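You operate a simulated robot arm through the tools that you are given. There is no shell and no other tool.

The job below is to be done with a simulated robot arm. You get a single attempt, and the scene is never put back.

JOB
Start the computer, log the desk job card's sensor and result, then save.
Fine: switch the monitor on; the other results stay.

The check looks at the end state, three seconds after you hand in, the way a careful person would. Anything else that was tipped, shoved, dropped, spilled or broken makes it a failure.

ROBOT AND FRAMES
A 6-joint arm with a two-finger gripper, fixed in place. Base frame: the origin is at the foot of the arm, x ahead of it, y to its left, z up; the work surface is at about z = 730. Lengths are in mm, angles in rad, forces in N, time in s.
With the tool pointing down near the work surface it reaches from about 360 to 680 mm from the base axis. Its first joint turns from -1.152 to 1.152 rad. Payload 2.45 kg.
The TCP is the grasp point between the finger pads, 30 mm short of the fingertips. In the tool frame z runs along the fingers and y along their closing line. Largest opening 106 mm; the body of the gripper starts 79 mm behind the TCP.
Orientation is that of the tool frame in the base frame, as [roll, pitch, yaw] about the fixed x, y, z axes, in that order (R = Rz(yaw) Ry(pitch) Rx(roll)). With the fingers straight down and closing along the base's y, the tool's x points along the base's -x, its y along +y and its z along -z.

CONTROLS
- The arm moves only by the tool nudge_tool. Its argument "moves" is a list of rows, each a list of 7 numbers: the shift along the tool's x, y, z in m, then the turn, a rotation vector about the tool's x, y, z in rad, then the closure in counts, from 0 (fully open) to 255 (shut). In form: [[tx, ty, tz, wx, wy, wz, grip], ...]. A call has 1 to 20 rows; each row is the pose to reach, as a shift and turn from the pose commanded when the call began, along the tool's axes at that moment. A row lasts 0.2 s, in which the tool goes at most 50 mm and 0.15 rad; a call with a longer step from one row to the next is refused whole, and so is a gripper value outside its range. Where a pose cannot be reached the arm comes as near as it can. A force on the tool above 40 N (or 10 N above the force at the start of the call, whichever is more), or a blocked arm, ends the call early, and 0.2 s more pass. The fingers move at their own pace (about 153 mm/s each) and stop on an object; they squeeze with about 44 N. The grip force told is the motor's: it shows also when the fingers shut on nothing. Time passes only in rows, and 0.2 s behind the last, so rows that repeat a pose let the fingers close. The reply holds the time, the measured pose of the TCP, the force on the tool along the base axes, the opening and the grip force, in the units named above and with some noise, with the torque about the TCP (base axes, N m) and any sound that the robot's microphone picked up.
- Cameras (640 x 400 px; columns grow to the right, rows downward): "scene" is fixed at [63.8, 421.2, 1399.8]; the picture's right is [-0.69, -0.73, 0.00], its down [-0.44, 0.42, -0.80] and it looks along [0.58, -0.55, -0.60] (base axes); focal length 283 px, centre (320, 200). "wrist" rides on the gripper at [76, -2, -106] in the tool frame; the picture's right is [0.02, 1.00, 0.00], its down [-0.78, 0.02, -0.62] and it looks along [-0.62, 0.01, 0.78] (tool axes); focal length 247 px, centre (320, 200). There is no depth. A picture from a camera that has moved, and an enlarged one, comes with that camera's place and axes in the base frame and with its lens.
- camera(camera): a new picture of that camera. It takes no simulated time.
- zoom(camera, box): a new picture of the part [left, top, right, bottom] of that camera's present view, enlarged. It takes no simulated time.
- job_done(): hands the job in; it is judged then, once.

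Nothing tells you positions but the pictures and the camera data. Unless the task says otherwise, let go and move clear before handing in.

The tools are called after "Emit:" as name(argument=value, ...) on one line, values as JSON. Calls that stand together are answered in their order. nudge_tool: Moves the arm, as the interface text tells. Its arguments: {"type":"object","properties":{"moves":{"type":"array","items":{"type":"array","items":{"type":"number"}}}},"required":["moves"]} The other tools are called the same way: camera (camera) takes a picture; zoom (camera, box) takes an enlarged picture of a part of a camera's view; job_done () hands the job in.

At the start:

```text
time: 0.0
eef_pos: [406.7, 186.2, 1219.8]
tcp_rot: [-3.14, 0.001, -3.141]
ft_force: [0.6, -0.3, 0.2]
ft_torque: [-0.02, 0.01, -0.01]
finger_gap: 105.9
grasp_force: 0.1
```

scene: 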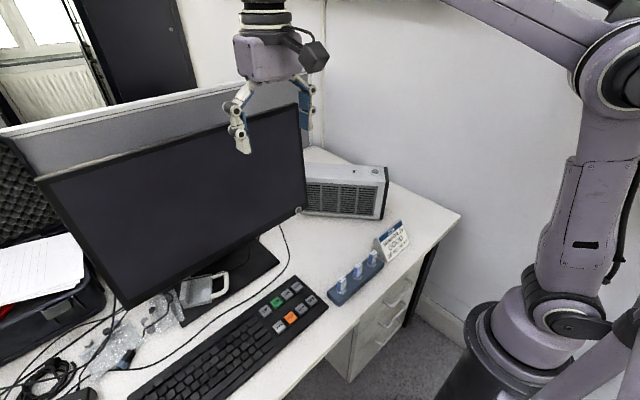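
wrist: 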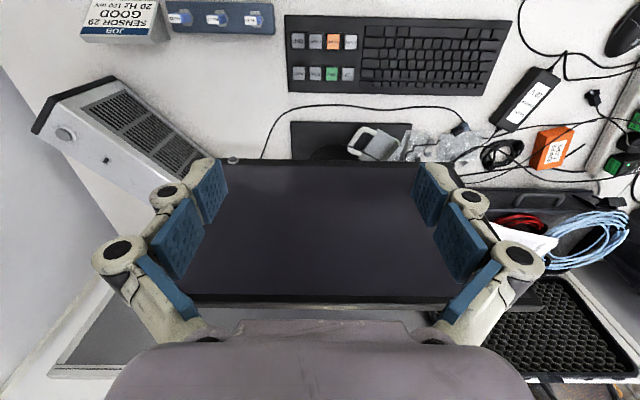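

I see a monitor that is off, a keyboard with large coloured keys, a job card by a rack of small parts, and a grey box (probably the computer). I'll take enlarged views of the card, the keys, the grey box and the monitor before moving.

Emit:
zoom(camera="scene", box=[320, 210, 420, 310])

Emit:
zoom(camera="scene", box=[240, 265, 340, 345])

Emit:
zoom(camera="wrist", box=[70, 0, 290, 60])

Emit:
zoom(camera="wrist", box=[280, 10, 380, 90])

Emit:
zoom(camera="scene", box=[280, 150, 400, 230])

Emit:
zoom(camera="wrist", box=[20, 60, 240, 200])

```text
4.00 times, centred on (370, 260) of scene
camera zoom: at [63.8, 421.2, 1399.8], right [-0.69, -0.73, 0.0], down [-0.44, 0.42, -0.8], along [0.58, -0.55, -0.6], focal length 1131 px, centre (120, -40)
```

zoom: 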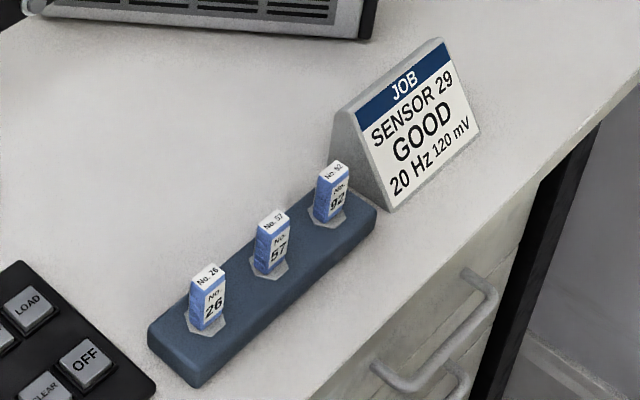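

```text
5.00 times, centred on (290, 305) of scene
camera zoom: at [63.8, 421.2, 1399.8], right [-0.69, -0.73, 0.0], down [-0.44, 0.42, -0.8], along [0.58, -0.55, -0.6], focal length 1413 px, centre (470, -325)
```

zoom: 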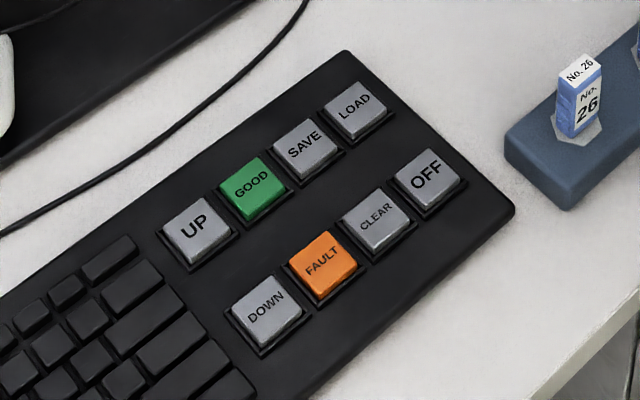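

```text
2.91 times, centred on (180, 30) of wrist
camera zoom: at [329.1, 184.3, 1326.2], right [-0.02, 1.0, 0.0], down [0.78, 0.02, 0.62], along [0.62, 0.01, -0.78], focal length 718 px, centre (727, 694)
```

zoom: 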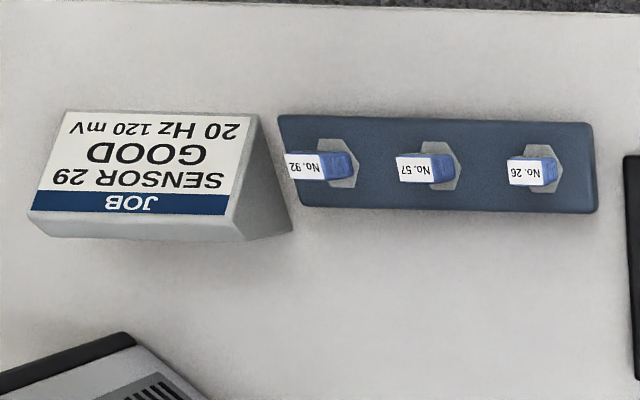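

```text
5.00 times, centred on (330, 50) of wrist
camera zoom: at [329.1, 184.3, 1326.2], right [-0.02, 1.0, 0.0], down [0.78, 0.02, 0.62], along [0.62, 0.01, -0.78], focal length 1235 px, centre (270, 950)
```

zoom: 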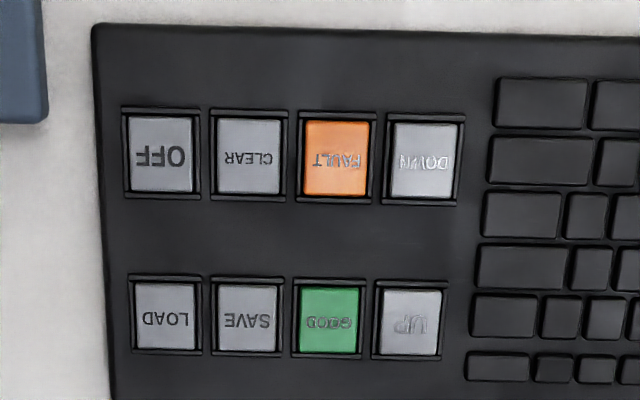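

```text
5.00 times, centred on (340, 190) of scene
camera zoom: at [63.8, 421.2, 1399.8], right [-0.69, -0.73, 0.0], down [-0.44, 0.42, -0.8], along [0.58, -0.55, -0.6], focal length 1413 px, centre (220, 250)
```

zoom: 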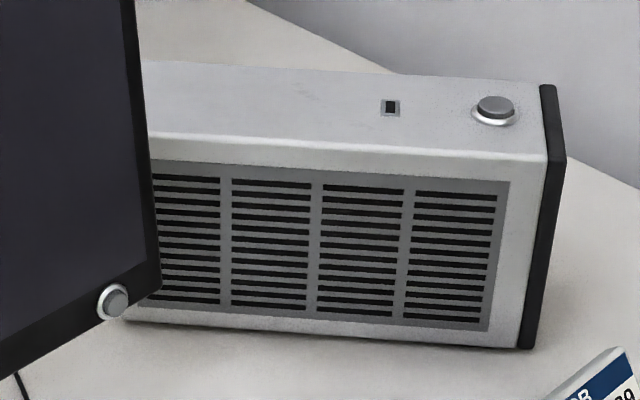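

```text
2.86 times, centred on (130, 130) of wrist
camera zoom: at [329.1, 184.3, 1326.2], right [-0.02, 1.0, 0.0], down [0.78, 0.02, 0.62], along [0.62, 0.01, -0.78], focal length 706 px, centre (863, 400)
```

zoom: 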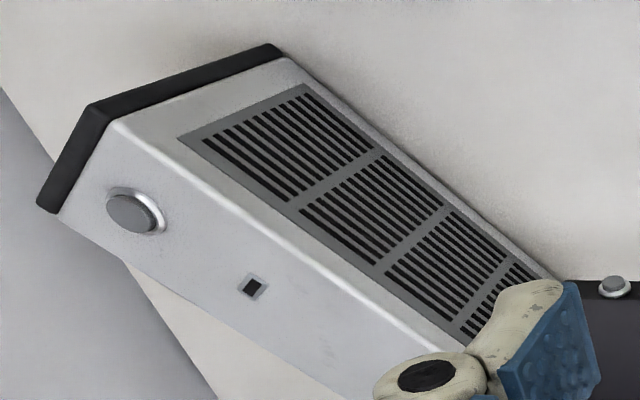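

The card says sensor 29, GOOD. The PC is the grey box, with its power button on top at about (512, -251, 925). The monitor button is at its lower right corner, about (594, 3, 860), facing the base. The function keys are at x≈445 (UP/GOOD/SAVE/LOAD) and x≈386 (DOWN/FAULT/CLEAR/OFF). I'll shut the fingers and move high over the PC for a closer look.

Emit:
nudge_tool(moves=[[-0.009, -0.04, 0, 0, 0, 0, 255], [-0.019, -0.08, 0, 0, 0, 0, 255], [-0.028, -0.12, 0, 0, 0, 0, 255], [-0.038, -0.16, 0, 0, 0, 0, 255], [-0.047, -0.2, 0, 0, 0, 0, 255], [-0.057, -0.24, 0, 0, 0, 0, 255], [-0.066, -0.28, 0.0, 0, 0, 0, 255], [-0.076, -0.32, 0.0, 0, 0, 0, 255], [-0.086, -0.36, 0.0, 0, 0, 0, 255], [-0.096, -0.4, 0.02, 0, 0, 0, 255], [-0.106, -0.437, 0.04, 0, 0, 0, 255], [-0.106, -0.437, 0.08, 0, 0, 0, 255], [-0.106, -0.437, 0.11, 0, 0, 0, 255], [-0.106, -0.437, 0.11, 0, 0, 0, 255]])

Emit:
camera(camera="wrist")

Emit:
camera(camera="scene")

```text
time: 3.0
eef_pos: [511.4, -251.3, 1109.9]
tcp_rot: [3.141, 0.001, 3.142]
ft_force: [0.1, 0.0, -0.2]
ft_torque: [-0.01, -0.02, 0.03]
finger_gap: 0.1
grasp_force: 28.7
```

```text
taken
camera wrist: at [433.9, -252.9, 1216.6], right [-0.02, 1.0, 0.0], down [0.78, 0.02, 0.62], along [0.62, 0.01, -0.78], focal length 247 px, centre (320, 200)
```

wrist: 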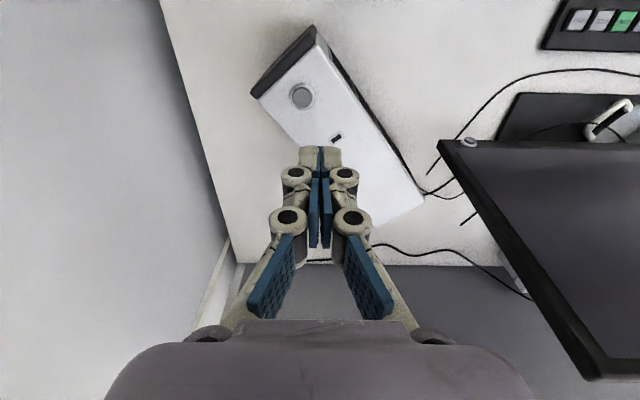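

```text
taken
```

scene: 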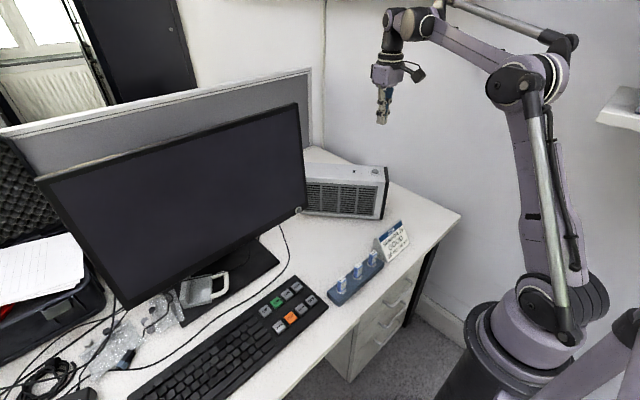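

The second view refines the PC button to about (522, -274, 907). I'll go directly above it, with the tips about 60 mm clear, and check alignment.

Emit:
nudge_tool(moves=[[-0.005, -0.011, 0.035, 0, 0, 0, 255], [-0.0106, -0.0227, 0.07, 0, 0, 0, 255], [-0.0106, -0.0227, 0.105, 0, 0, 0, 255], [-0.0106, -0.0227, 0.11, 0, 0, 0, 255], [-0.0106, -0.0227, 0.11, 0, 0, 0, 255]])

Emit:
camera(camera="wrist")

Emit:
zoom(camera="scene", box=[320, 90, 440, 230])

```text
time: 4.2
eef_pos: [521.3, -272.9, 999.0]
tcp_rot: [-3.14, 0.001, -3.14]
ft_force: [0.0, 0.2, -0.1]
ft_torque: [-0.01, 0.02, 0.02]
finger_gap: 0.0
grasp_force: 28.8
```

```text
taken
camera wrist: at [443.9, -274.9, 1105.4], right [-0.02, 1.0, 0.0], down [0.78, 0.02, 0.62], along [0.62, 0.01, -0.78], focal length 247 px, centre (320, 200)
```

wrist: 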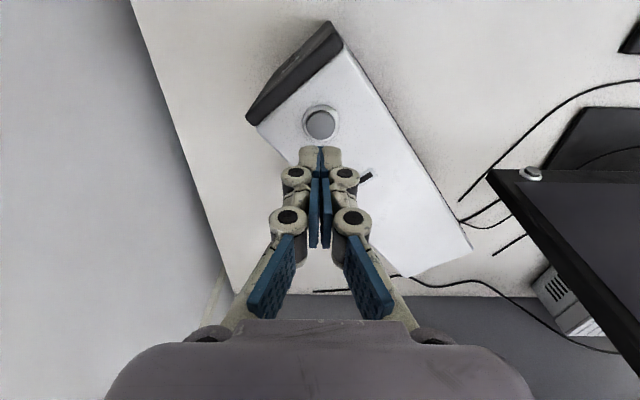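

```text
2.86 times, centred on (380, 160) of scene
camera zoom: at [63.8, 421.2, 1399.8], right [-0.69, -0.73, 0.0], down [-0.44, 0.42, -0.8], along [0.58, -0.55, -0.6], focal length 808 px, centre (149, 314)
```

zoom: 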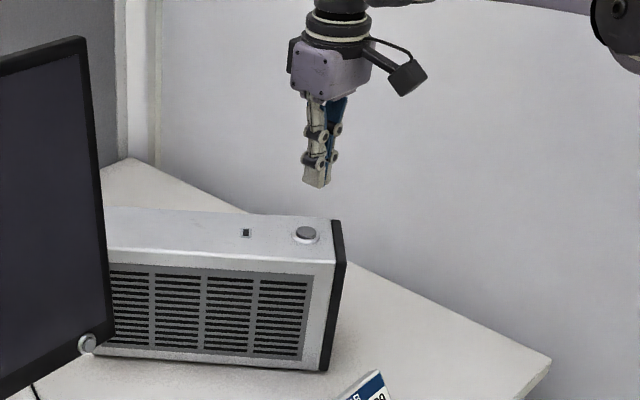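

Tips are centred over the PC button. I'll descend and press gently in small steps, then come back up.

Emit:
nudge_tool(moves=[[0, -0.001, 0.025, 0, 0, 0, 255], [0, -0.001, 0.045, 0, 0, 0, 255], [0, -0.001, 0.05, 0, 0, 0, 255], [0, -0.001, 0.053, 0, 0, 0, 255], [0, -0.001, 0.056, 0, 0, 0, 255]])

Emit:
camera(camera="wrist")

Emit:
zoom(camera="scene", box=[320, 110, 420, 230])

```text
time: 5.4
eef_pos: [521.6, -274.5, 943.2]
tcp_rot: [-3.14, -0.001, -3.141]
ft_force: [0.3, -0.7, -0.1]
ft_torque: [0.0, -0.01, 0.03]
finger_gap: 0.0
grasp_force: 28.7
```

```text
taken
camera wrist: at [444.5, -276.5, 1050.2], right [-0.02, 1.0, 0.0], down [0.78, 0.02, 0.62], along [0.62, 0.01, -0.78], focal length 247 px, centre (320, 200)
```

wrist: 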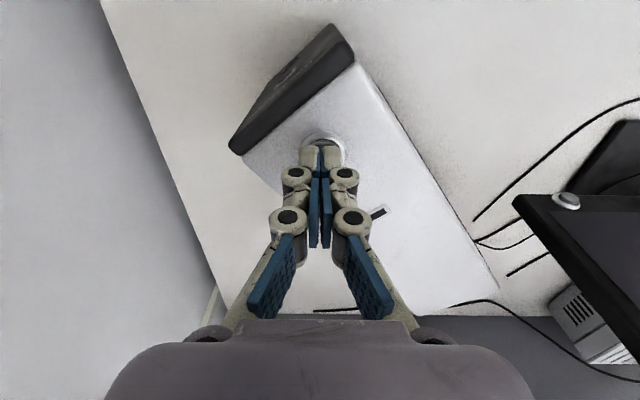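

```text
3.33 times, centred on (370, 170) of scene
camera zoom: at [63.8, 421.2, 1399.8], right [-0.69, -0.73, 0.0], down [-0.44, 0.42, -0.8], along [0.58, -0.55, -0.6], focal length 942 px, centre (153, 300)
```

zoom: 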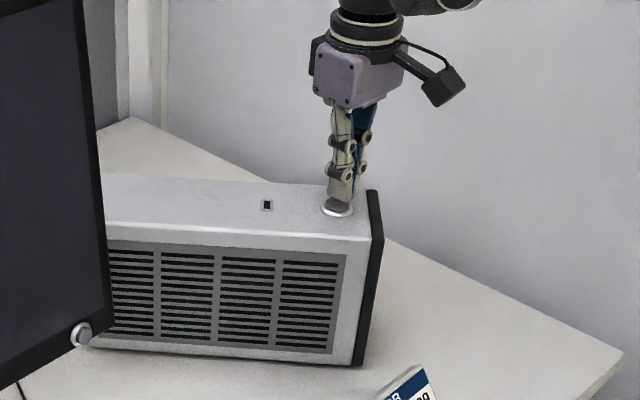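

The tips are just above the button cap. I'll press down in 1.5 mm steps, then retract.

Emit:
nudge_tool(moves=[[0, 0, 0.002, 0, 0, 0, 255], [0, 0, 0.004, 0, 0, 0, 255], [0, 0, 0.0055, 0, 0, 0, 255], [0, 0, 0.007, 0, 0, 0, 255]])

```text
time: 6.4
eef_pos: [522.4, -274.7, 937.5]
tcp_rot: [3.142, -0.001, 3.141]
ft_force: [0.5, 0.3, 0.3]
ft_torque: [0.0, -0.01, -0.03]
finger_gap: 0.0
grasp_force: 28.9
```

Emit:
nudge_tool(moves=[[0, 0, 0.0015, 0, 0, 0, 255], [0, 0, 0.003, 0, 0, 0, 255], [0, 0, 0.0045, 0, 0, 0, 255]])

Emit:
zoom(camera="scene", box=[340, 130, 400, 230])

```text
time: 7.2
eef_pos: [522.9, -273.8, 931.9]
tcp_rot: [3.14, 0.001, 3.141]
ft_force: [0.6, 0.7, 3.2]
ft_torque: [0.06, -0.04, 0.03]
finger_gap: 6.1
grasp_force: 28.5
heard: click
```

```text
4.00 times, centred on (370, 180) of scene
camera zoom: at [63.7, 421.3, 1399.8], right [-0.69, -0.73, 0.0], down [-0.44, 0.42, -0.8], along [0.58, -0.55, -0.6], focal length 1131 px, centre (120, 280)
```

zoom: 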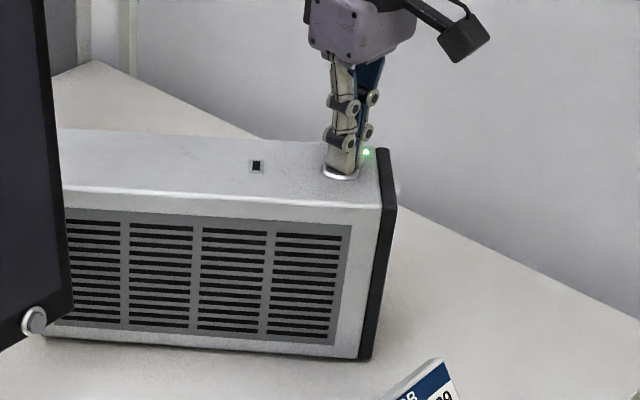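

A click, and a green lamp lit on the PC. I'll retract straight up and then view the monitor button.

Emit:
nudge_tool(moves=[[0, 0, -0.005, 0, 0, 0, 255], [0, 0, -0.02, 0, 0, 0, 255], [0, 0, -0.05, 0, 0, 0, 255], [0, 0, -0.09, 0, 0, 0, 255], [0, 0, -0.13, 0, 0, 0, 255], [0, 0, -0.13, 0, 0, 0, 255]])

Emit:
camera(camera="scene")

Emit:
camera(camera="wrist")

Emit:
zoom(camera="scene", box=[270, 180, 330, 230])

```text
time: 8.6
eef_pos: [524.2, -276.1, 1059.2]
tcp_rot: [3.141, -0.001, 3.141]
ft_force: [-0.7, 0.9, 0.0]
ft_torque: [0.01, -0.02, 0.01]
finger_gap: 0.2
grasp_force: 27.8
```

```text
taken
```

scene: 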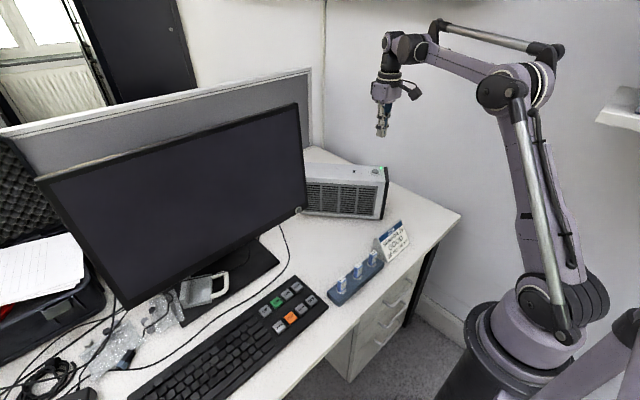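

```text
taken
camera wrist: at [445.6, -276.7, 1166.6], right [-0.02, 1.0, 0.0], down [0.78, 0.02, 0.62], along [0.62, 0.01, -0.78], focal length 247 px, centre (320, 200)
```

wrist: 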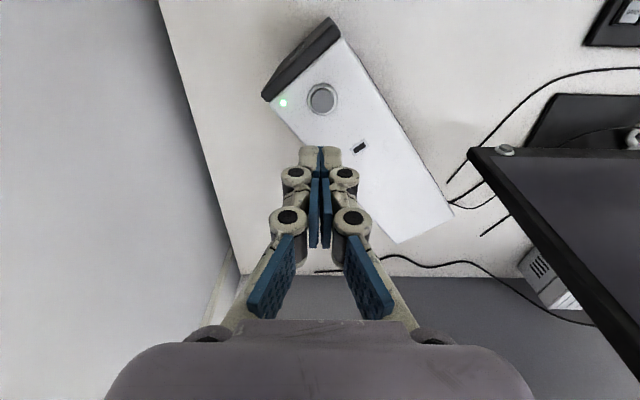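

```text
8.00 times, centred on (300, 205) of scene
camera zoom: at [63.8, 421.2, 1399.8], right [-0.69, -0.73, 0.0], down [-0.44, 0.42, -0.8], along [0.58, -0.55, -0.6], focal length 2261 px, centre (480, 160)
```

zoom: 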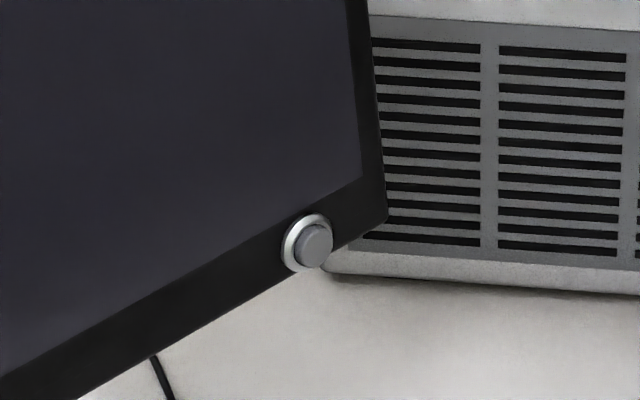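

The PC is on (green lamp). The monitor button faces the front on a panel tilted back about 15°, at about (605, -6, 843). I'll move in front of it and tilt the tool 45° forward so the tip can press along the button's axis, stopping about 60 mm short to look.

Emit:
nudge_tool(moves=[[0.002, 0.04, 0, 0, 0, 0, 255], [0.004, 0.08, 0, 0, 0, 0, 255], [0.006, 0.12, 0, 0, 0, 0, 255], [0.008, 0.16, 0.01, 0, 0, 0, 255], [0.01, 0.2, 0.02, 0, 0, 0, 255], [0.012, 0.24, 0.035, 0, 0, 0, 255], [0.014, 0.27, 0.05, 0, 0, 0, 255], [0.014, 0.27, 0.06, 0, -0.13, 0, 255], [0.014, 0.27, 0.085, 0, -0.26, 0, 255], [0.014, 0.27, 0.11, 0, -0.39, 0, 255], [0.014, 0.27, 0.135, 0, -0.52, 0, 255], [0.014, 0.27, 0.16, 0, -0.65, 0, 255], [0.014, 0.27, 0.184, 0, -0.785, 0, 255], [0.014, 0.27, 0.184, 0, -0.785, 0, 255]])

Emit:
camera(camera="wrist")

Emit:
camera(camera="scene")

```text
time: 11.6
eef_pos: [508.5, -4.1, 879.1]
tcp_rot: [-3.141, 0.788, -3.142]
ft_force: [-0.3, 0.2, 0.2]
ft_torque: [0.0, -0.03, -0.01]
finger_gap: 0.0
grasp_force: 28.9
```

```text
taken
camera wrist: at [377.7, -5.8, 900.7], right [-0.01, 1.0, -0.02], down [0.11, 0.02, 0.99], along [0.99, 0.01, -0.11], focal length 247 px, centre (320, 200)
```

wrist: 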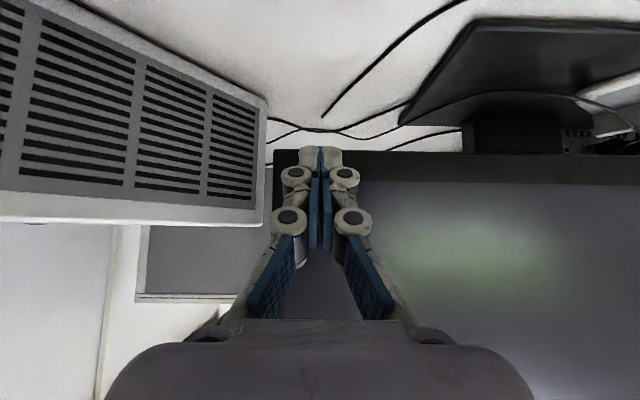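

```text
taken
```

scene: 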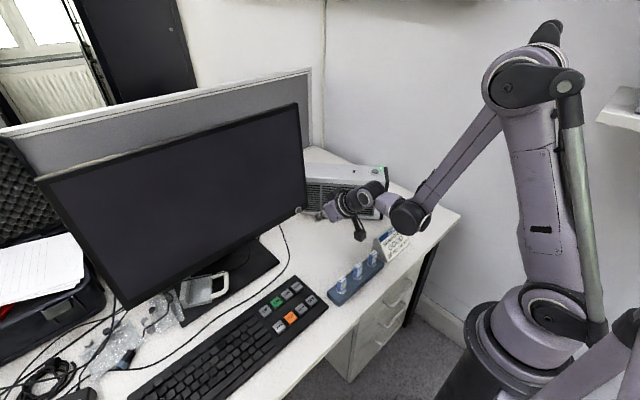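

The tips hide the button from the wrist camera, so I'll shift sideways briefly to see it and fix its position.

Emit:
nudge_tool(moves=[[0, 0.025, 0, 0, 0, 0, 255], [0, 0.05, 0, 0, 0, 0, 255], [0, 0.05, 0, 0, 0, 0, 255]])

Emit:
camera(camera="wrist")

Emit:
zoom(camera="wrist", box=[220, 120, 320, 200])

```text
time: 12.4
eef_pos: [509.1, 45.7, 879.8]
tcp_rot: [-3.141, 0.787, 3.14]
ft_force: [-0.4, -0.3, 0.2]
ft_torque: [-0.01, 0.04, 0.0]
finger_gap: 0.3
grasp_force: 29.2
```

```text
taken
camera wrist: at [378.4, 44.6, 900.5], right [-0.01, 1.0, -0.02], down [0.11, 0.02, 0.99], along [0.99, 0.01, -0.12], focal length 247 px, centre (320, 200)
```

wrist: 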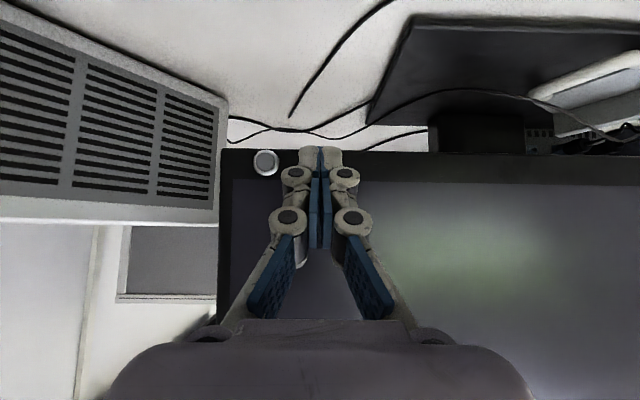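

```text
5.00 times, centred on (270, 160) of wrist
camera zoom: at [378.4, 44.6, 900.5], right [-0.01, 1.0, -0.02], down [0.11, 0.02, 0.99], along [0.99, 0.01, -0.12], focal length 1235 px, centre (570, 400)
```

zoom: 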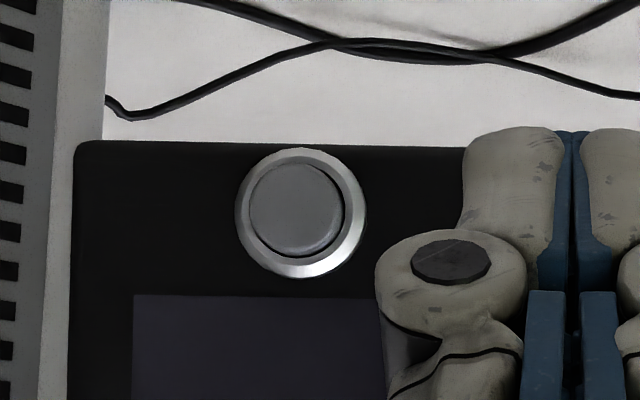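

The button cap centre comes out at about (603, -5.5, 841), roughly 18 mm across. I'll line up and advance along its axis to about 12 mm short.

Emit:
nudge_tool(moves=[[0.002, -0.026, 0.005, 0, 0, 0, 255], [0.0043, -0.0512, 0.0099, 0, 0, 0, 255], [-0.0057, -0.0512, 0.0273, 0, 0, 0, 255], [-0.0131, -0.0512, 0.0403, 0, 0, 0, 255], [-0.0181, -0.0512, 0.049, 0, 0, 0, 255], [-0.0181, -0.0512, 0.049, 0, 0, 0, 255]])

Emit:
zoom(camera="wrist", box=[260, 100, 380, 200])

Emit:
zoom(camera="scene", box=[270, 170, 350, 230])

```text
time: 13.8
eef_pos: [558.1, -6.6, 858.3]
tcp_rot: [-3.141, 0.787, -3.141]
ft_force: [-0.1, 0.5, 0.1]
ft_torque: [0.01, -0.01, 0.02]
finger_gap: 0.0
grasp_force: 28.7
```

```text
4.00 times, centred on (320, 150) of wrist
camera zoom: at [426.7, -7.2, 879.1], right [-0.01, 1.0, -0.02], down [0.11, 0.02, 0.99], along [0.99, 0.01, -0.11], focal length 988 px, centre (320, 400)
```

zoom: 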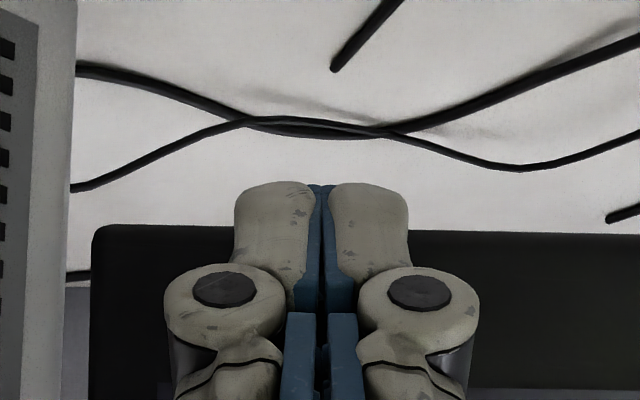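

```text
6.67 times, centred on (310, 200) of scene
camera zoom: at [63.8, 421.2, 1399.8], right [-0.69, -0.73, 0.0], down [-0.44, 0.42, -0.8], along [0.58, -0.55, -0.6], focal length 1884 px, centre (387, 200)
```

zoom: 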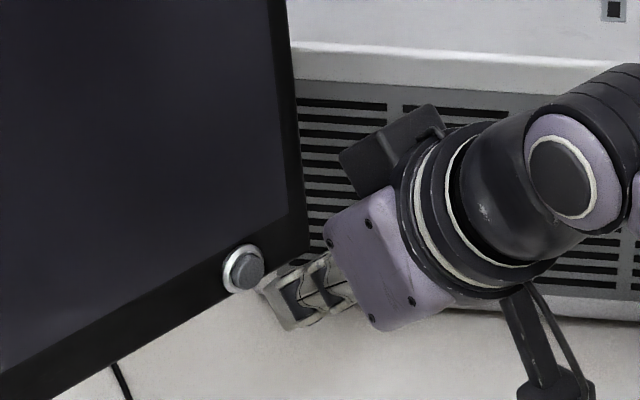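

The tip corner lines up with the cap. I'll advance along the button axis in 2 mm steps, watching force.

Emit:
nudge_tool(moves=[[-0.002, 0.001, 0.0035, 0, 0, 0, 255], [-0.003, 0.001, 0.0052, 0, 0, 0, 255], [-0.004, 0.001, 0.0069, 0, 0, 0, 255], [-0.005, 0.001, 0.0087, 0, 0, 0, 255]])

Emit:
zoom(camera="scene", box=[270, 170, 350, 230])

```text
time: 14.8
eef_pos: [565.9, -4.6, 854.9]
tcp_rot: [-3.141, 0.785, -3.141]
ft_force: [0.4, 0.5, -0.3]
ft_torque: [0.02, 0.01, 0.0]
finger_gap: 0.0
grasp_force: 28.6
```

```text
6.67 times, centred on (310, 200) of scene
camera zoom: at [63.8, 421.2, 1399.8], right [-0.69, -0.73, 0.0], down [-0.44, 0.42, -0.8], along [0.58, -0.55, -0.6], focal length 1884 px, centre (387, 200)
```

zoom: 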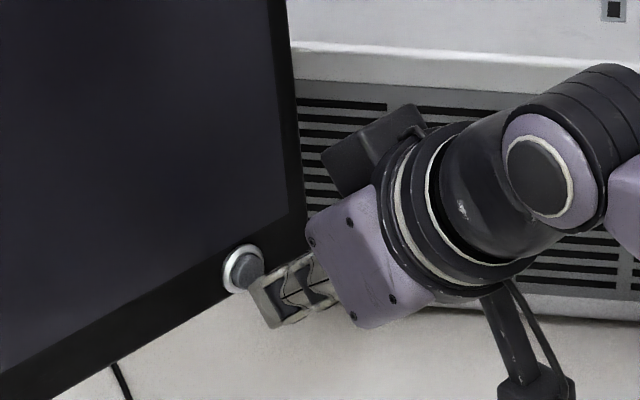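

Emit:
nudge_tool(moves=[[-0.00206, 0, 0.00068, 0, 0, 0, 255], [-0.0028, 0, 0.00198, 0, 0, 0, 255], [-0.00355, 0, 0.00328, 0, 0, 0, 255]])

Emit:
zoom(camera="scene", box=[270, 170, 350, 230])

```text
time: 15.6
eef_pos: [570.9, -6.6, 854.1]
tcp_rot: [-3.141, 0.785, 3.141]
ft_force: [-0.2, -0.1, 0.5]
ft_torque: [0.01, 0.02, -0.03]
finger_gap: 0.2
grasp_force: 29.0
```

```text
6.67 times, centred on (310, 200) of scene
camera zoom: at [63.8, 421.2, 1399.8], right [-0.69, -0.73, 0.0], down [-0.44, 0.42, -0.8], along [0.58, -0.55, -0.6], focal length 1884 px, centre (387, 200)
```

zoom: 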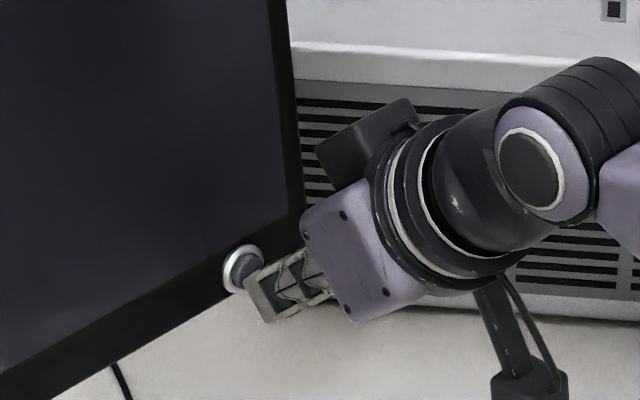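

Emit:
nudge_tool(moves=[[-0.00075, 0, 0.0013, 0, 0, 0, 255], [-0.0015, 0, 0.0026, 0, 0, 0, 255], [-0.00225, 0, 0.0039, 0, 0, 0, 255]])

Emit:
zoom(camera="scene", box=[270, 170, 350, 230])

```text
time: 16.4
eef_pos: [575.2, -4.5, 852.8]
tcp_rot: [3.14, 0.785, 3.141]
ft_force: [-1.0, -0.1, -0.3]
ft_torque: [-0.02, 0.01, -0.02]
finger_gap: 5.8
grasp_force: 28.7
```

```text
6.67 times, centred on (310, 200) of scene
camera zoom: at [63.8, 421.2, 1399.8], right [-0.69, -0.73, 0.0], down [-0.44, 0.42, -0.8], along [0.58, -0.55, -0.6], focal length 1884 px, centre (387, 200)
```

zoom: 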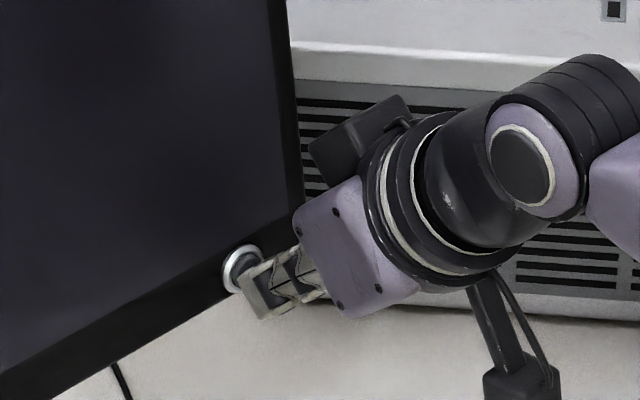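

Contact has begun (about 1 N). I'll push a little further until it clicks.

Emit:
nudge_tool(moves=[[-0.00075, 0, 0.0013, 0, 0, 0, 255], [-0.0015, 0, 0.0026, 0, 0, 0, 255]])

Emit:
camera(camera="scene")

```text
time: 17.0
eef_pos: [577.1, -5.8, 852.1]
tcp_rot: [-3.141, 0.786, -3.14]
ft_force: [-3.4, -1.5, 1.1]
ft_torque: [-0.01, -0.02, 0.0]
finger_gap: 6.1
grasp_force: 28.6
heard: click
```

```text
taken
```

scene: 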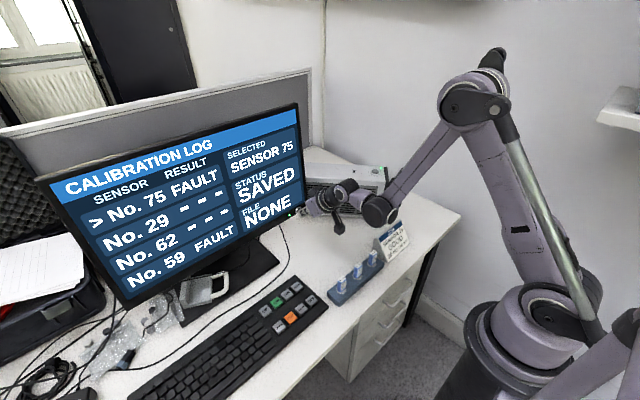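

The monitor is on, showing the calibration log: No. 75 selected (FAULT), No. 29 blank, No. 62 blank, No. 59 FAULT. I'll back off along the button axis, raise the tool upright, and read the screen closely.

Emit:
nudge_tool(moves=[[0.0025, 0, -0.0043, 0, 0, 0, 255], [0.0125, 0, -0.0217, 0, 0, 0, 255], [0.0249, 0, -0.0434, 0, 0, 0, 255], [0.0398, 0, -0.0694, 0, 0, 0, 255], [0.0221, 0, -0.087, 0, 0.13, 0, 255], [0.0044, 0, -0.1047, 0, 0.26, 0, 255], [-0.0133, 0, -0.1223, 0, 0.39, 0, 255], [-0.031, 0, -0.14, 0, 0.52, 0, 255], [-0.0487, 0, -0.1576, 0, 0.65, 0, 255], [-0.0664, 0, -0.1753, 0, 0.785, 0, 255], [-0.0664, 0, -0.1753, 0, 0.785, 0, 255]])

Emit:
zoom(camera="scene", box=[40, 90, 320, 300])

Emit:
camera(camera="wrist")

```text
time: 19.4
eef_pos: [501.9, -4.5, 1023.1]
tcp_rot: [-3.141, -0.002, 3.142]
ft_force: [0.5, 0.3, 0.4]
ft_torque: [0.03, 0.02, -0.05]
finger_gap: 0.0
grasp_force: 28.5
```

```text
1.90 times, centred on (180, 195) of scene
camera zoom: at [63.8, 421.2, 1399.8], right [-0.69, -0.73, 0.0], down [-0.44, 0.42, -0.8], along [0.58, -0.55, -0.6], focal length 538 px, centre (587, 210)
```

zoom: 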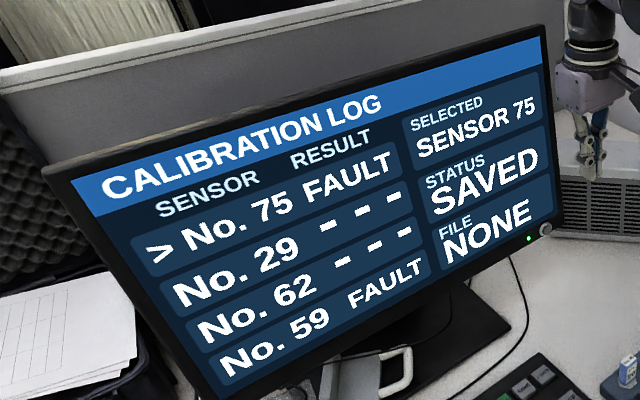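

```text
taken
camera wrist: at [425.1, -6.0, 1129.7], right [-0.02, 1.0, 0.0], down [0.78, 0.02, 0.62], along [0.62, 0.01, -0.78], focal length 247 px, centre (320, 200)
```

wrist: 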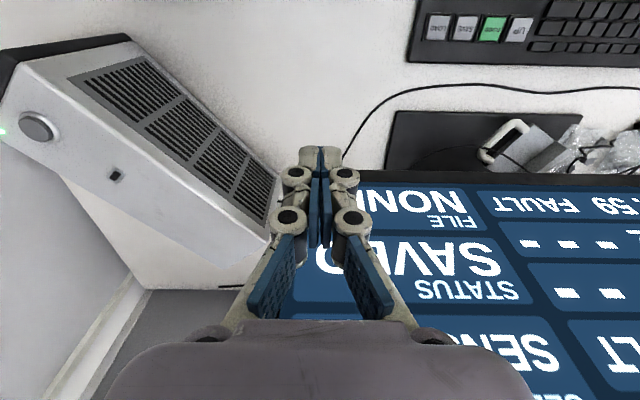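

The screen confirms: cursor on No. 75, and No. 29 is one line down. I'll go high over the DOWN key (about (386, 243)) and look before pressing.

Emit:
nudge_tool(moves=[[0.02, 0.035, 0, 0, 0, 0, 255], [0.04, 0.07, 0, 0, 0, 0, 255], [0.06, 0.105, 0, 0, 0, 0, 255], [0.08, 0.14, 0, 0, 0, 0, 255], [0.098, 0.175, 0.01, 0, 0, 0, 255], [0.11, 0.21, 0.03, 0, 0, 0, 255], [0.116, 0.2475, 0.05, 0, 0, 0, 255], [0.116, 0.2475, 0.09, 0, 0, 0, 255], [0.116, 0.2475, 0.123, 0, 0, 0, 255], [0.116, 0.2475, 0.123, 0, 0, 0, 255]])

Emit:
camera(camera="wrist")

Emit:
camera(camera="scene")

```text
time: 21.6
eef_pos: [382.5, 239.0, 899.3]
tcp_rot: [-3.141, 0.001, -3.142]
ft_force: [-0.1, 0.1, -0.2]
ft_torque: [-0.05, -0.02, -0.01]
finger_gap: 0.0
grasp_force: 28.5
```

```text
taken
camera wrist: at [305.1, 238.9, 1005.5], right [-0.02, 1.0, 0.0], down [0.78, 0.02, 0.62], along [0.62, 0.01, -0.78], focal length 247 px, centre (320, 200)
```

wrist: 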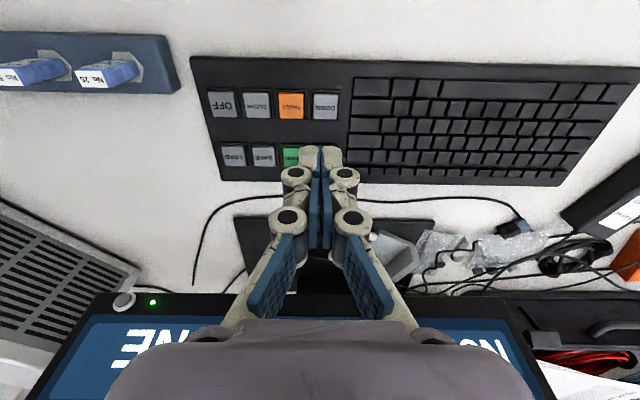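

```text
taken
```

scene: 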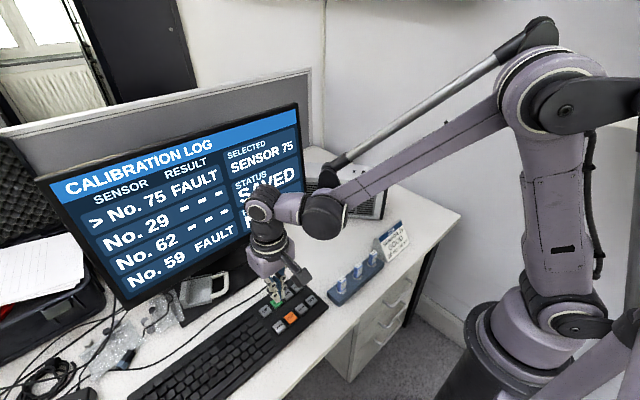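

Emit:
zoom(camera="wrist", box=[200, 80, 360, 180])

```text
4.00 times, centred on (280, 130) of wrist
camera zoom: at [305.1, 238.9, 1005.5], right [-0.02, 1.0, 0.0], down [0.78, 0.02, 0.62], along [0.62, 0.01, -0.78], focal length 988 px, centre (480, 480)
```

zoom: 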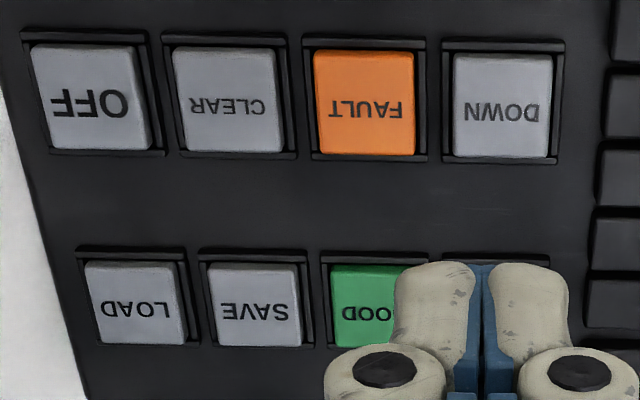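

The DOWN key is about 4 mm forward and 4 mm left of the current tip position, with its top near z=753. I'll shift over it and descend to about 20 mm above for a last check.

Emit:
nudge_tool(moves=[[-0.004, 0.004, 0.02, 0, 0, 0, 255], [-0.004, 0.004, 0.055, 0, 0, 0, 255], [-0.004, 0.004, 0.085, 0, 0, 0, 255], [-0.004, 0.004, 0.095, 0, 0, 0, 255], [-0.004, 0.004, 0.095, 0, 0, 0, 255]])

Emit:
camera(camera="wrist")

Emit:
zoom(camera="wrist", box=[240, 100, 400, 200])

Emit:
zoom(camera="scene", box=[230, 255, 350, 345])

```text
time: 22.8
eef_pos: [389.1, 246.8, 803.3]
tcp_rot: [3.141, 0.001, -3.14]
ft_force: [0.5, -1.1, 0.4]
ft_torque: [-0.01, -0.02, -0.03]
finger_gap: 0.0
grasp_force: 28.6
```

```text
taken
camera wrist: at [311.8, 244.8, 910.4], right [-0.02, 1.0, 0.0], down [0.78, 0.02, 0.62], along [0.62, 0.01, -0.78], focal length 247 px, centre (320, 200)
```

wrist: 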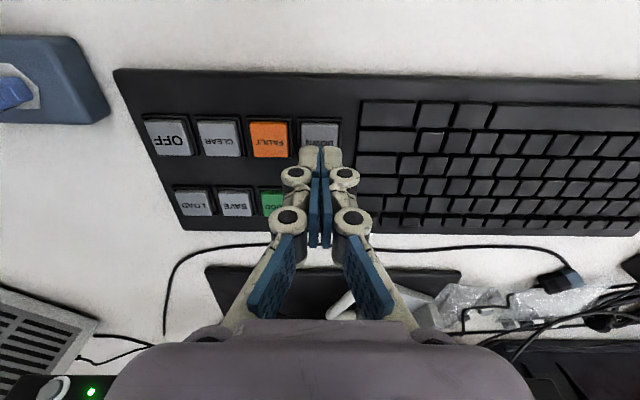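

```text
4.00 times, centred on (320, 150) of wrist
camera zoom: at [311.8, 244.8, 910.4], right [-0.02, 1.0, 0.0], down [0.78, 0.02, 0.62], along [0.62, 0.01, -0.78], focal length 988 px, centre (320, 400)
```

zoom: 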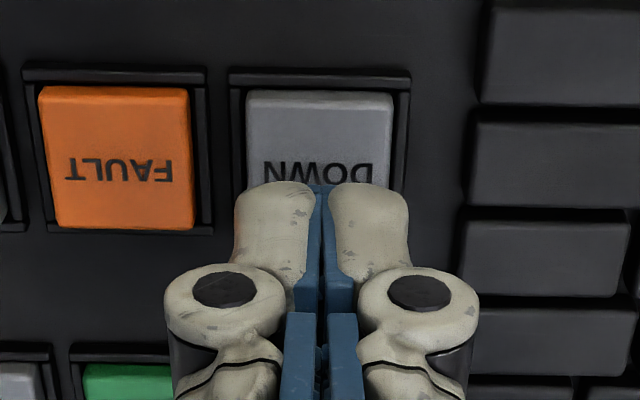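

```text
4.44 times, centred on (290, 300) of scene
camera zoom: at [63.8, 421.2, 1399.8], right [-0.69, -0.73, 0.0], down [-0.44, 0.42, -0.8], along [0.58, -0.55, -0.6], focal length 1256 px, centre (453, -244)
```

zoom: 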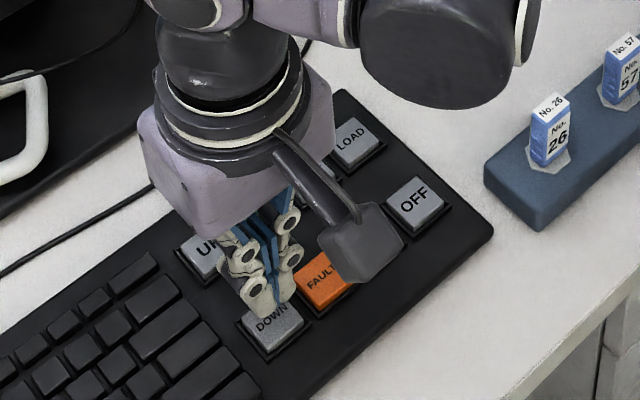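

Fingers centred laterally; a 3 mm shift back centres it fully. I'll then lower to just above the cap and press in small steps.

Emit:
nudge_tool(moves=[[0.003, -0.001, 0.006, 0, 0, 0, 255], [0.003, -0.001, 0.012, 0, 0, 0, 255], [0.003, -0.001, 0.015, 0, 0, 0, 255], [0.003, -0.001, 0.017, 0, 0, 0, 255]])

Emit:
zoom(camera="wrist", box=[240, 100, 400, 200])

Emit:
zoom(camera="scene", box=[230, 255, 350, 345])

```text
time: 23.8
eef_pos: [386.4, 246.2, 787.5]
tcp_rot: [-3.141, -0.001, -3.141]
ft_force: [0.1, -0.5, 0.9]
ft_torque: [0.02, -0.03, -0.02]
finger_gap: 0.0
grasp_force: 28.0
```

```text
4.00 times, centred on (320, 150) of wrist
camera zoom: at [309.0, 243.9, 893.9], right [-0.02, 1.0, 0.0], down [0.78, 0.02, 0.62], along [0.62, 0.01, -0.78], focal length 988 px, centre (320, 400)
```

zoom: 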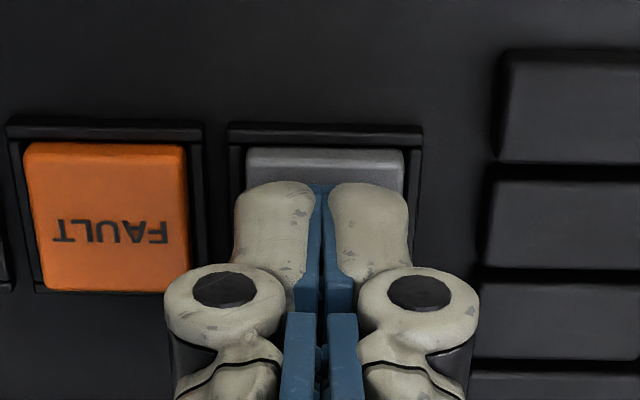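

```text
4.44 times, centred on (290, 300) of scene
camera zoom: at [63.8, 421.2, 1399.8], right [-0.69, -0.73, 0.0], down [-0.44, 0.42, -0.8], along [0.58, -0.55, -0.6], focal length 1256 px, centre (453, -244)
```

zoom: 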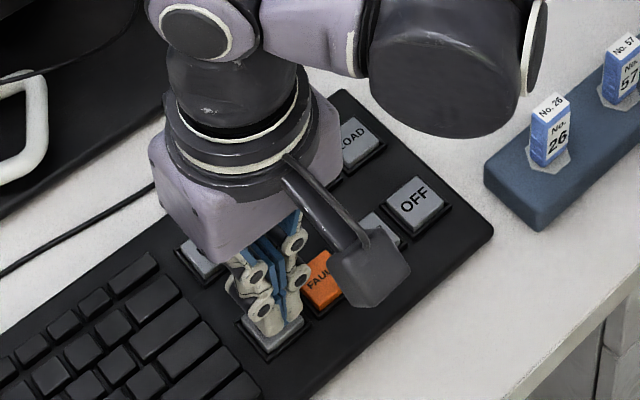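

Well aligned, about 5 mm above the cap. Pressing DOWN in 1.5 mm steps.

Emit:
nudge_tool(moves=[[0, 0, 0.002, 0, 0, 0, 255], [0, 0, 0.0035, 0, 0, 0, 255], [0, 0, 0.005, 0, 0, 0, 255], [0, 0, 0.0065, 0, 0, 0, 255]])

Emit:
camera(camera="scene")

```text
time: 24.8
eef_pos: [386.2, 245.1, 781.6]
tcp_rot: [-3.14, 0.001, 3.141]
ft_force: [-0.1, 0.6, 0.8]
ft_torque: [0.04, -0.05, -0.03]
finger_gap: 0.2
grasp_force: 29.1
```

```text
taken
```

scene: 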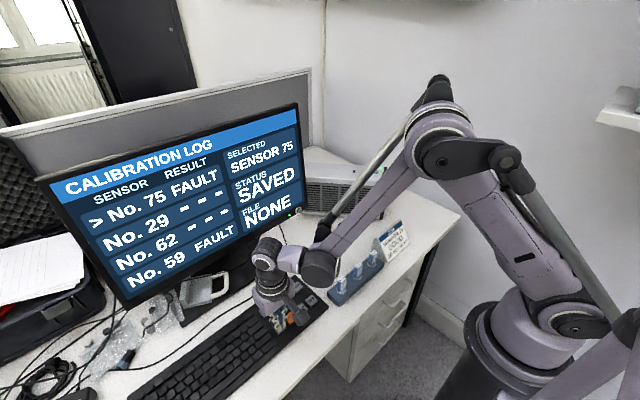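

Emit:
nudge_tool(moves=[[0, 0, 0.0015, 0, 0, 0, 255], [0, 0, 0.003, 0, 0, 0, 255]])

Emit:
zoom(camera="scene", box=[40, 90, 320, 300])

```text
time: 25.4
eef_pos: [387.1, 244.8, 778.4]
tcp_rot: [3.141, 0.0, -3.141]
ft_force: [-0.1, 0.8, 0.8]
ft_torque: [-0.01, -0.02, -0.02]
finger_gap: 6.2
grasp_force: 29.0
heard: click
```

```text
1.90 times, centred on (180, 195) of scene
camera zoom: at [63.8, 421.2, 1399.8], right [-0.69, -0.73, 0.0], down [-0.44, 0.42, -0.8], along [0.58, -0.55, -0.6], focal length 538 px, centre (587, 210)
```

zoom: 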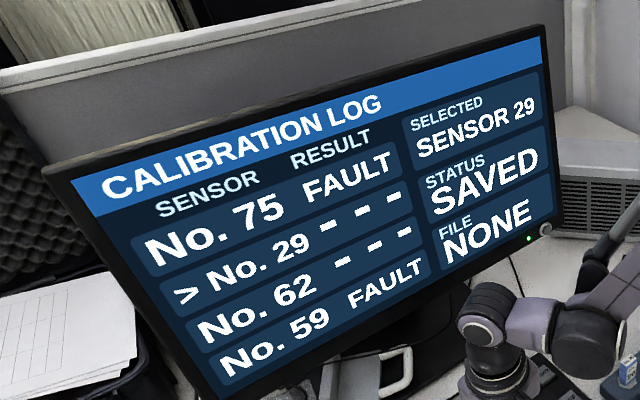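

Sensor 29 is now selected. I'll lift 50 mm and move over GOOD (about 58 mm forward, 34 mm right), then check alignment.

Emit:
nudge_tool(moves=[[0, 0, -0.01, 0, 0, 0, 255], [0, 0, -0.035, 0, 0, 0, 255], [-0.01, -0.005, -0.055, 0, 0, 0, 255], [-0.035, -0.02, -0.055, 0, 0, 0, 255], [-0.058, -0.0343, -0.055, 0, 0, 0, 255], [-0.058, -0.0343, -0.045, 0, 0, 0, 255], [-0.058, -0.0343, -0.04, 0, 0, 0, 255], [-0.058, -0.0343, -0.04, 0, 0, 0, 255]])

Emit:
zoom(camera="wrist", box=[240, 100, 400, 200])

Emit:
zoom(camera="scene", box=[40, 90, 320, 300])

```text
time: 27.2
eef_pos: [444.7, 213.0, 818.2]
tcp_rot: [-3.141, 0.001, 3.142]
ft_force: [0.0, -0.2, -1.0]
ft_torque: [0.0, -0.03, 0.01]
finger_gap: 0.0
grasp_force: 28.2
```

```text
4.00 times, centred on (320, 150) of wrist
camera zoom: at [367.6, 210.5, 925.3], right [-0.02, 1.0, 0.0], down [0.78, 0.02, 0.62], along [0.62, 0.01, -0.78], focal length 988 px, centre (320, 400)
```

zoom: 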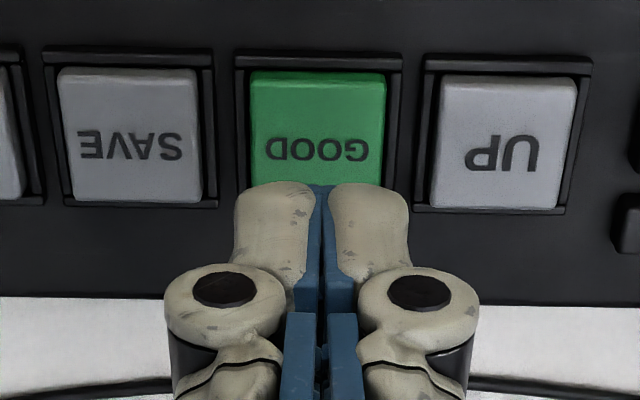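

```text
1.90 times, centred on (180, 195) of scene
camera zoom: at [63.8, 421.2, 1399.8], right [-0.69, -0.73, 0.0], down [-0.44, 0.42, -0.8], along [0.58, -0.55, -0.6], focal length 538 px, centre (587, 210)
```

zoom: 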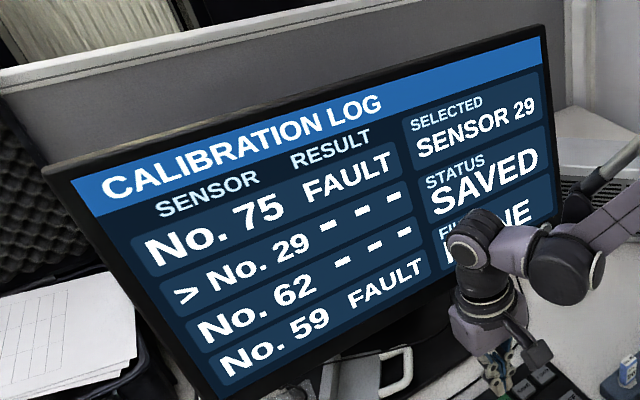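

GOOD is centred under the tips (about 1 mm right needed). Descending and pressing in small steps.

Emit:
nudge_tool(moves=[[0, -0.001, 0.012, 0, 0, 0, 255], [0, -0.001, 0.024, 0, 0, 0, 255], [0, -0.001, 0.03, 0, 0, 0, 255], [0, -0.001, 0.033, 0, 0, 0, 255], [0, -0.001, 0.035, 0, 0, 0, 255], [0, -0.001, 0.0365, 0, 0, 0, 255]])

Emit:
zoom(camera="wrist", box=[240, 100, 400, 200])

Emit:
camera(camera="scene")

```text
time: 28.6
eef_pos: [444.8, 209.9, 783.0]
tcp_rot: [3.141, 0.0, -3.14]
ft_force: [0.5, 0.0, 0.5]
ft_torque: [0.0, 0.02, -0.02]
finger_gap: 0.0
grasp_force: 28.4
```

```text
4.00 times, centred on (320, 150) of wrist
camera zoom: at [367.5, 208.4, 889.0], right [-0.02, 1.0, 0.0], down [0.78, 0.02, 0.62], along [0.62, 0.01, -0.78], focal length 988 px, centre (320, 400)
```

zoom: 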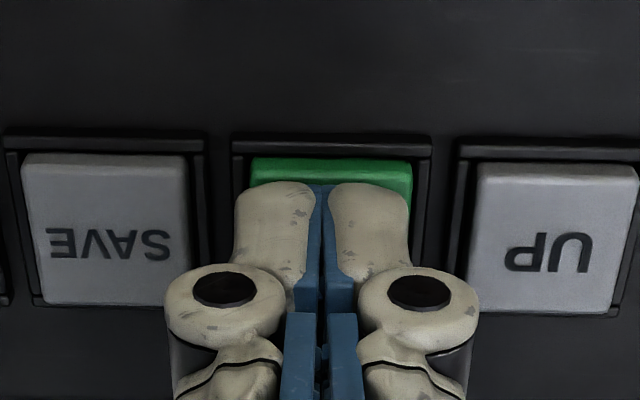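

```text
taken
```

scene: 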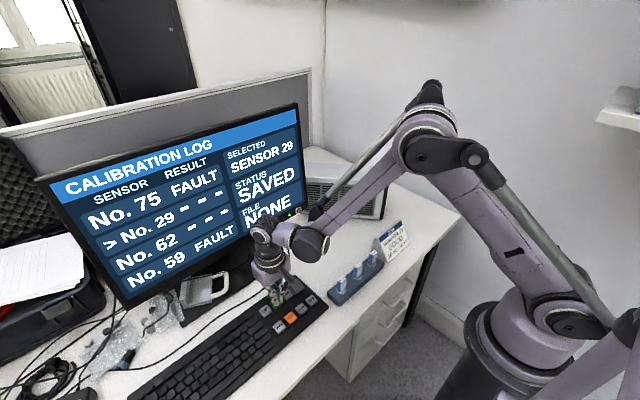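

Emit:
nudge_tool(moves=[[0, 0.001, 0.001, 0, 0, 0, 255], [0, 0.001, 0.0025, 0, 0, 0, 255], [0, 0.001, 0.004, 0, 0, 0, 255]])

Emit:
zoom(camera="scene", box=[40, 90, 320, 300])

```text
time: 29.4
eef_pos: [444.8, 210.3, 777.9]
tcp_rot: [-3.14, -0.001, -3.142]
ft_force: [0.3, 0.1, -0.3]
ft_torque: [-0.01, -0.03, -0.01]
finger_gap: 5.7
grasp_force: 28.1
heard: click
```

```text
1.90 times, centred on (180, 195) of scene
camera zoom: at [63.8, 421.2, 1399.8], right [-0.69, -0.73, 0.0], down [-0.44, 0.42, -0.8], along [0.58, -0.55, -0.6], focal length 538 px, centre (587, 210)
```

zoom: 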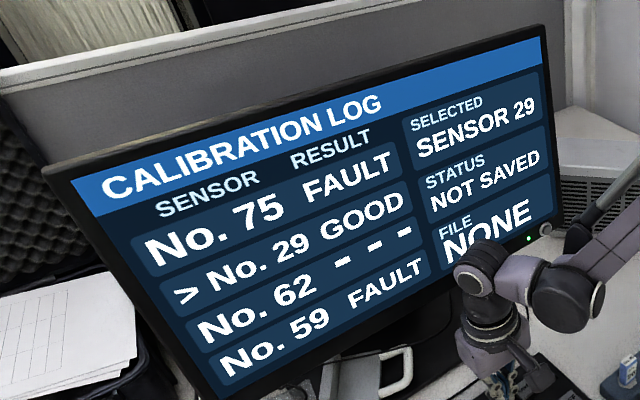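

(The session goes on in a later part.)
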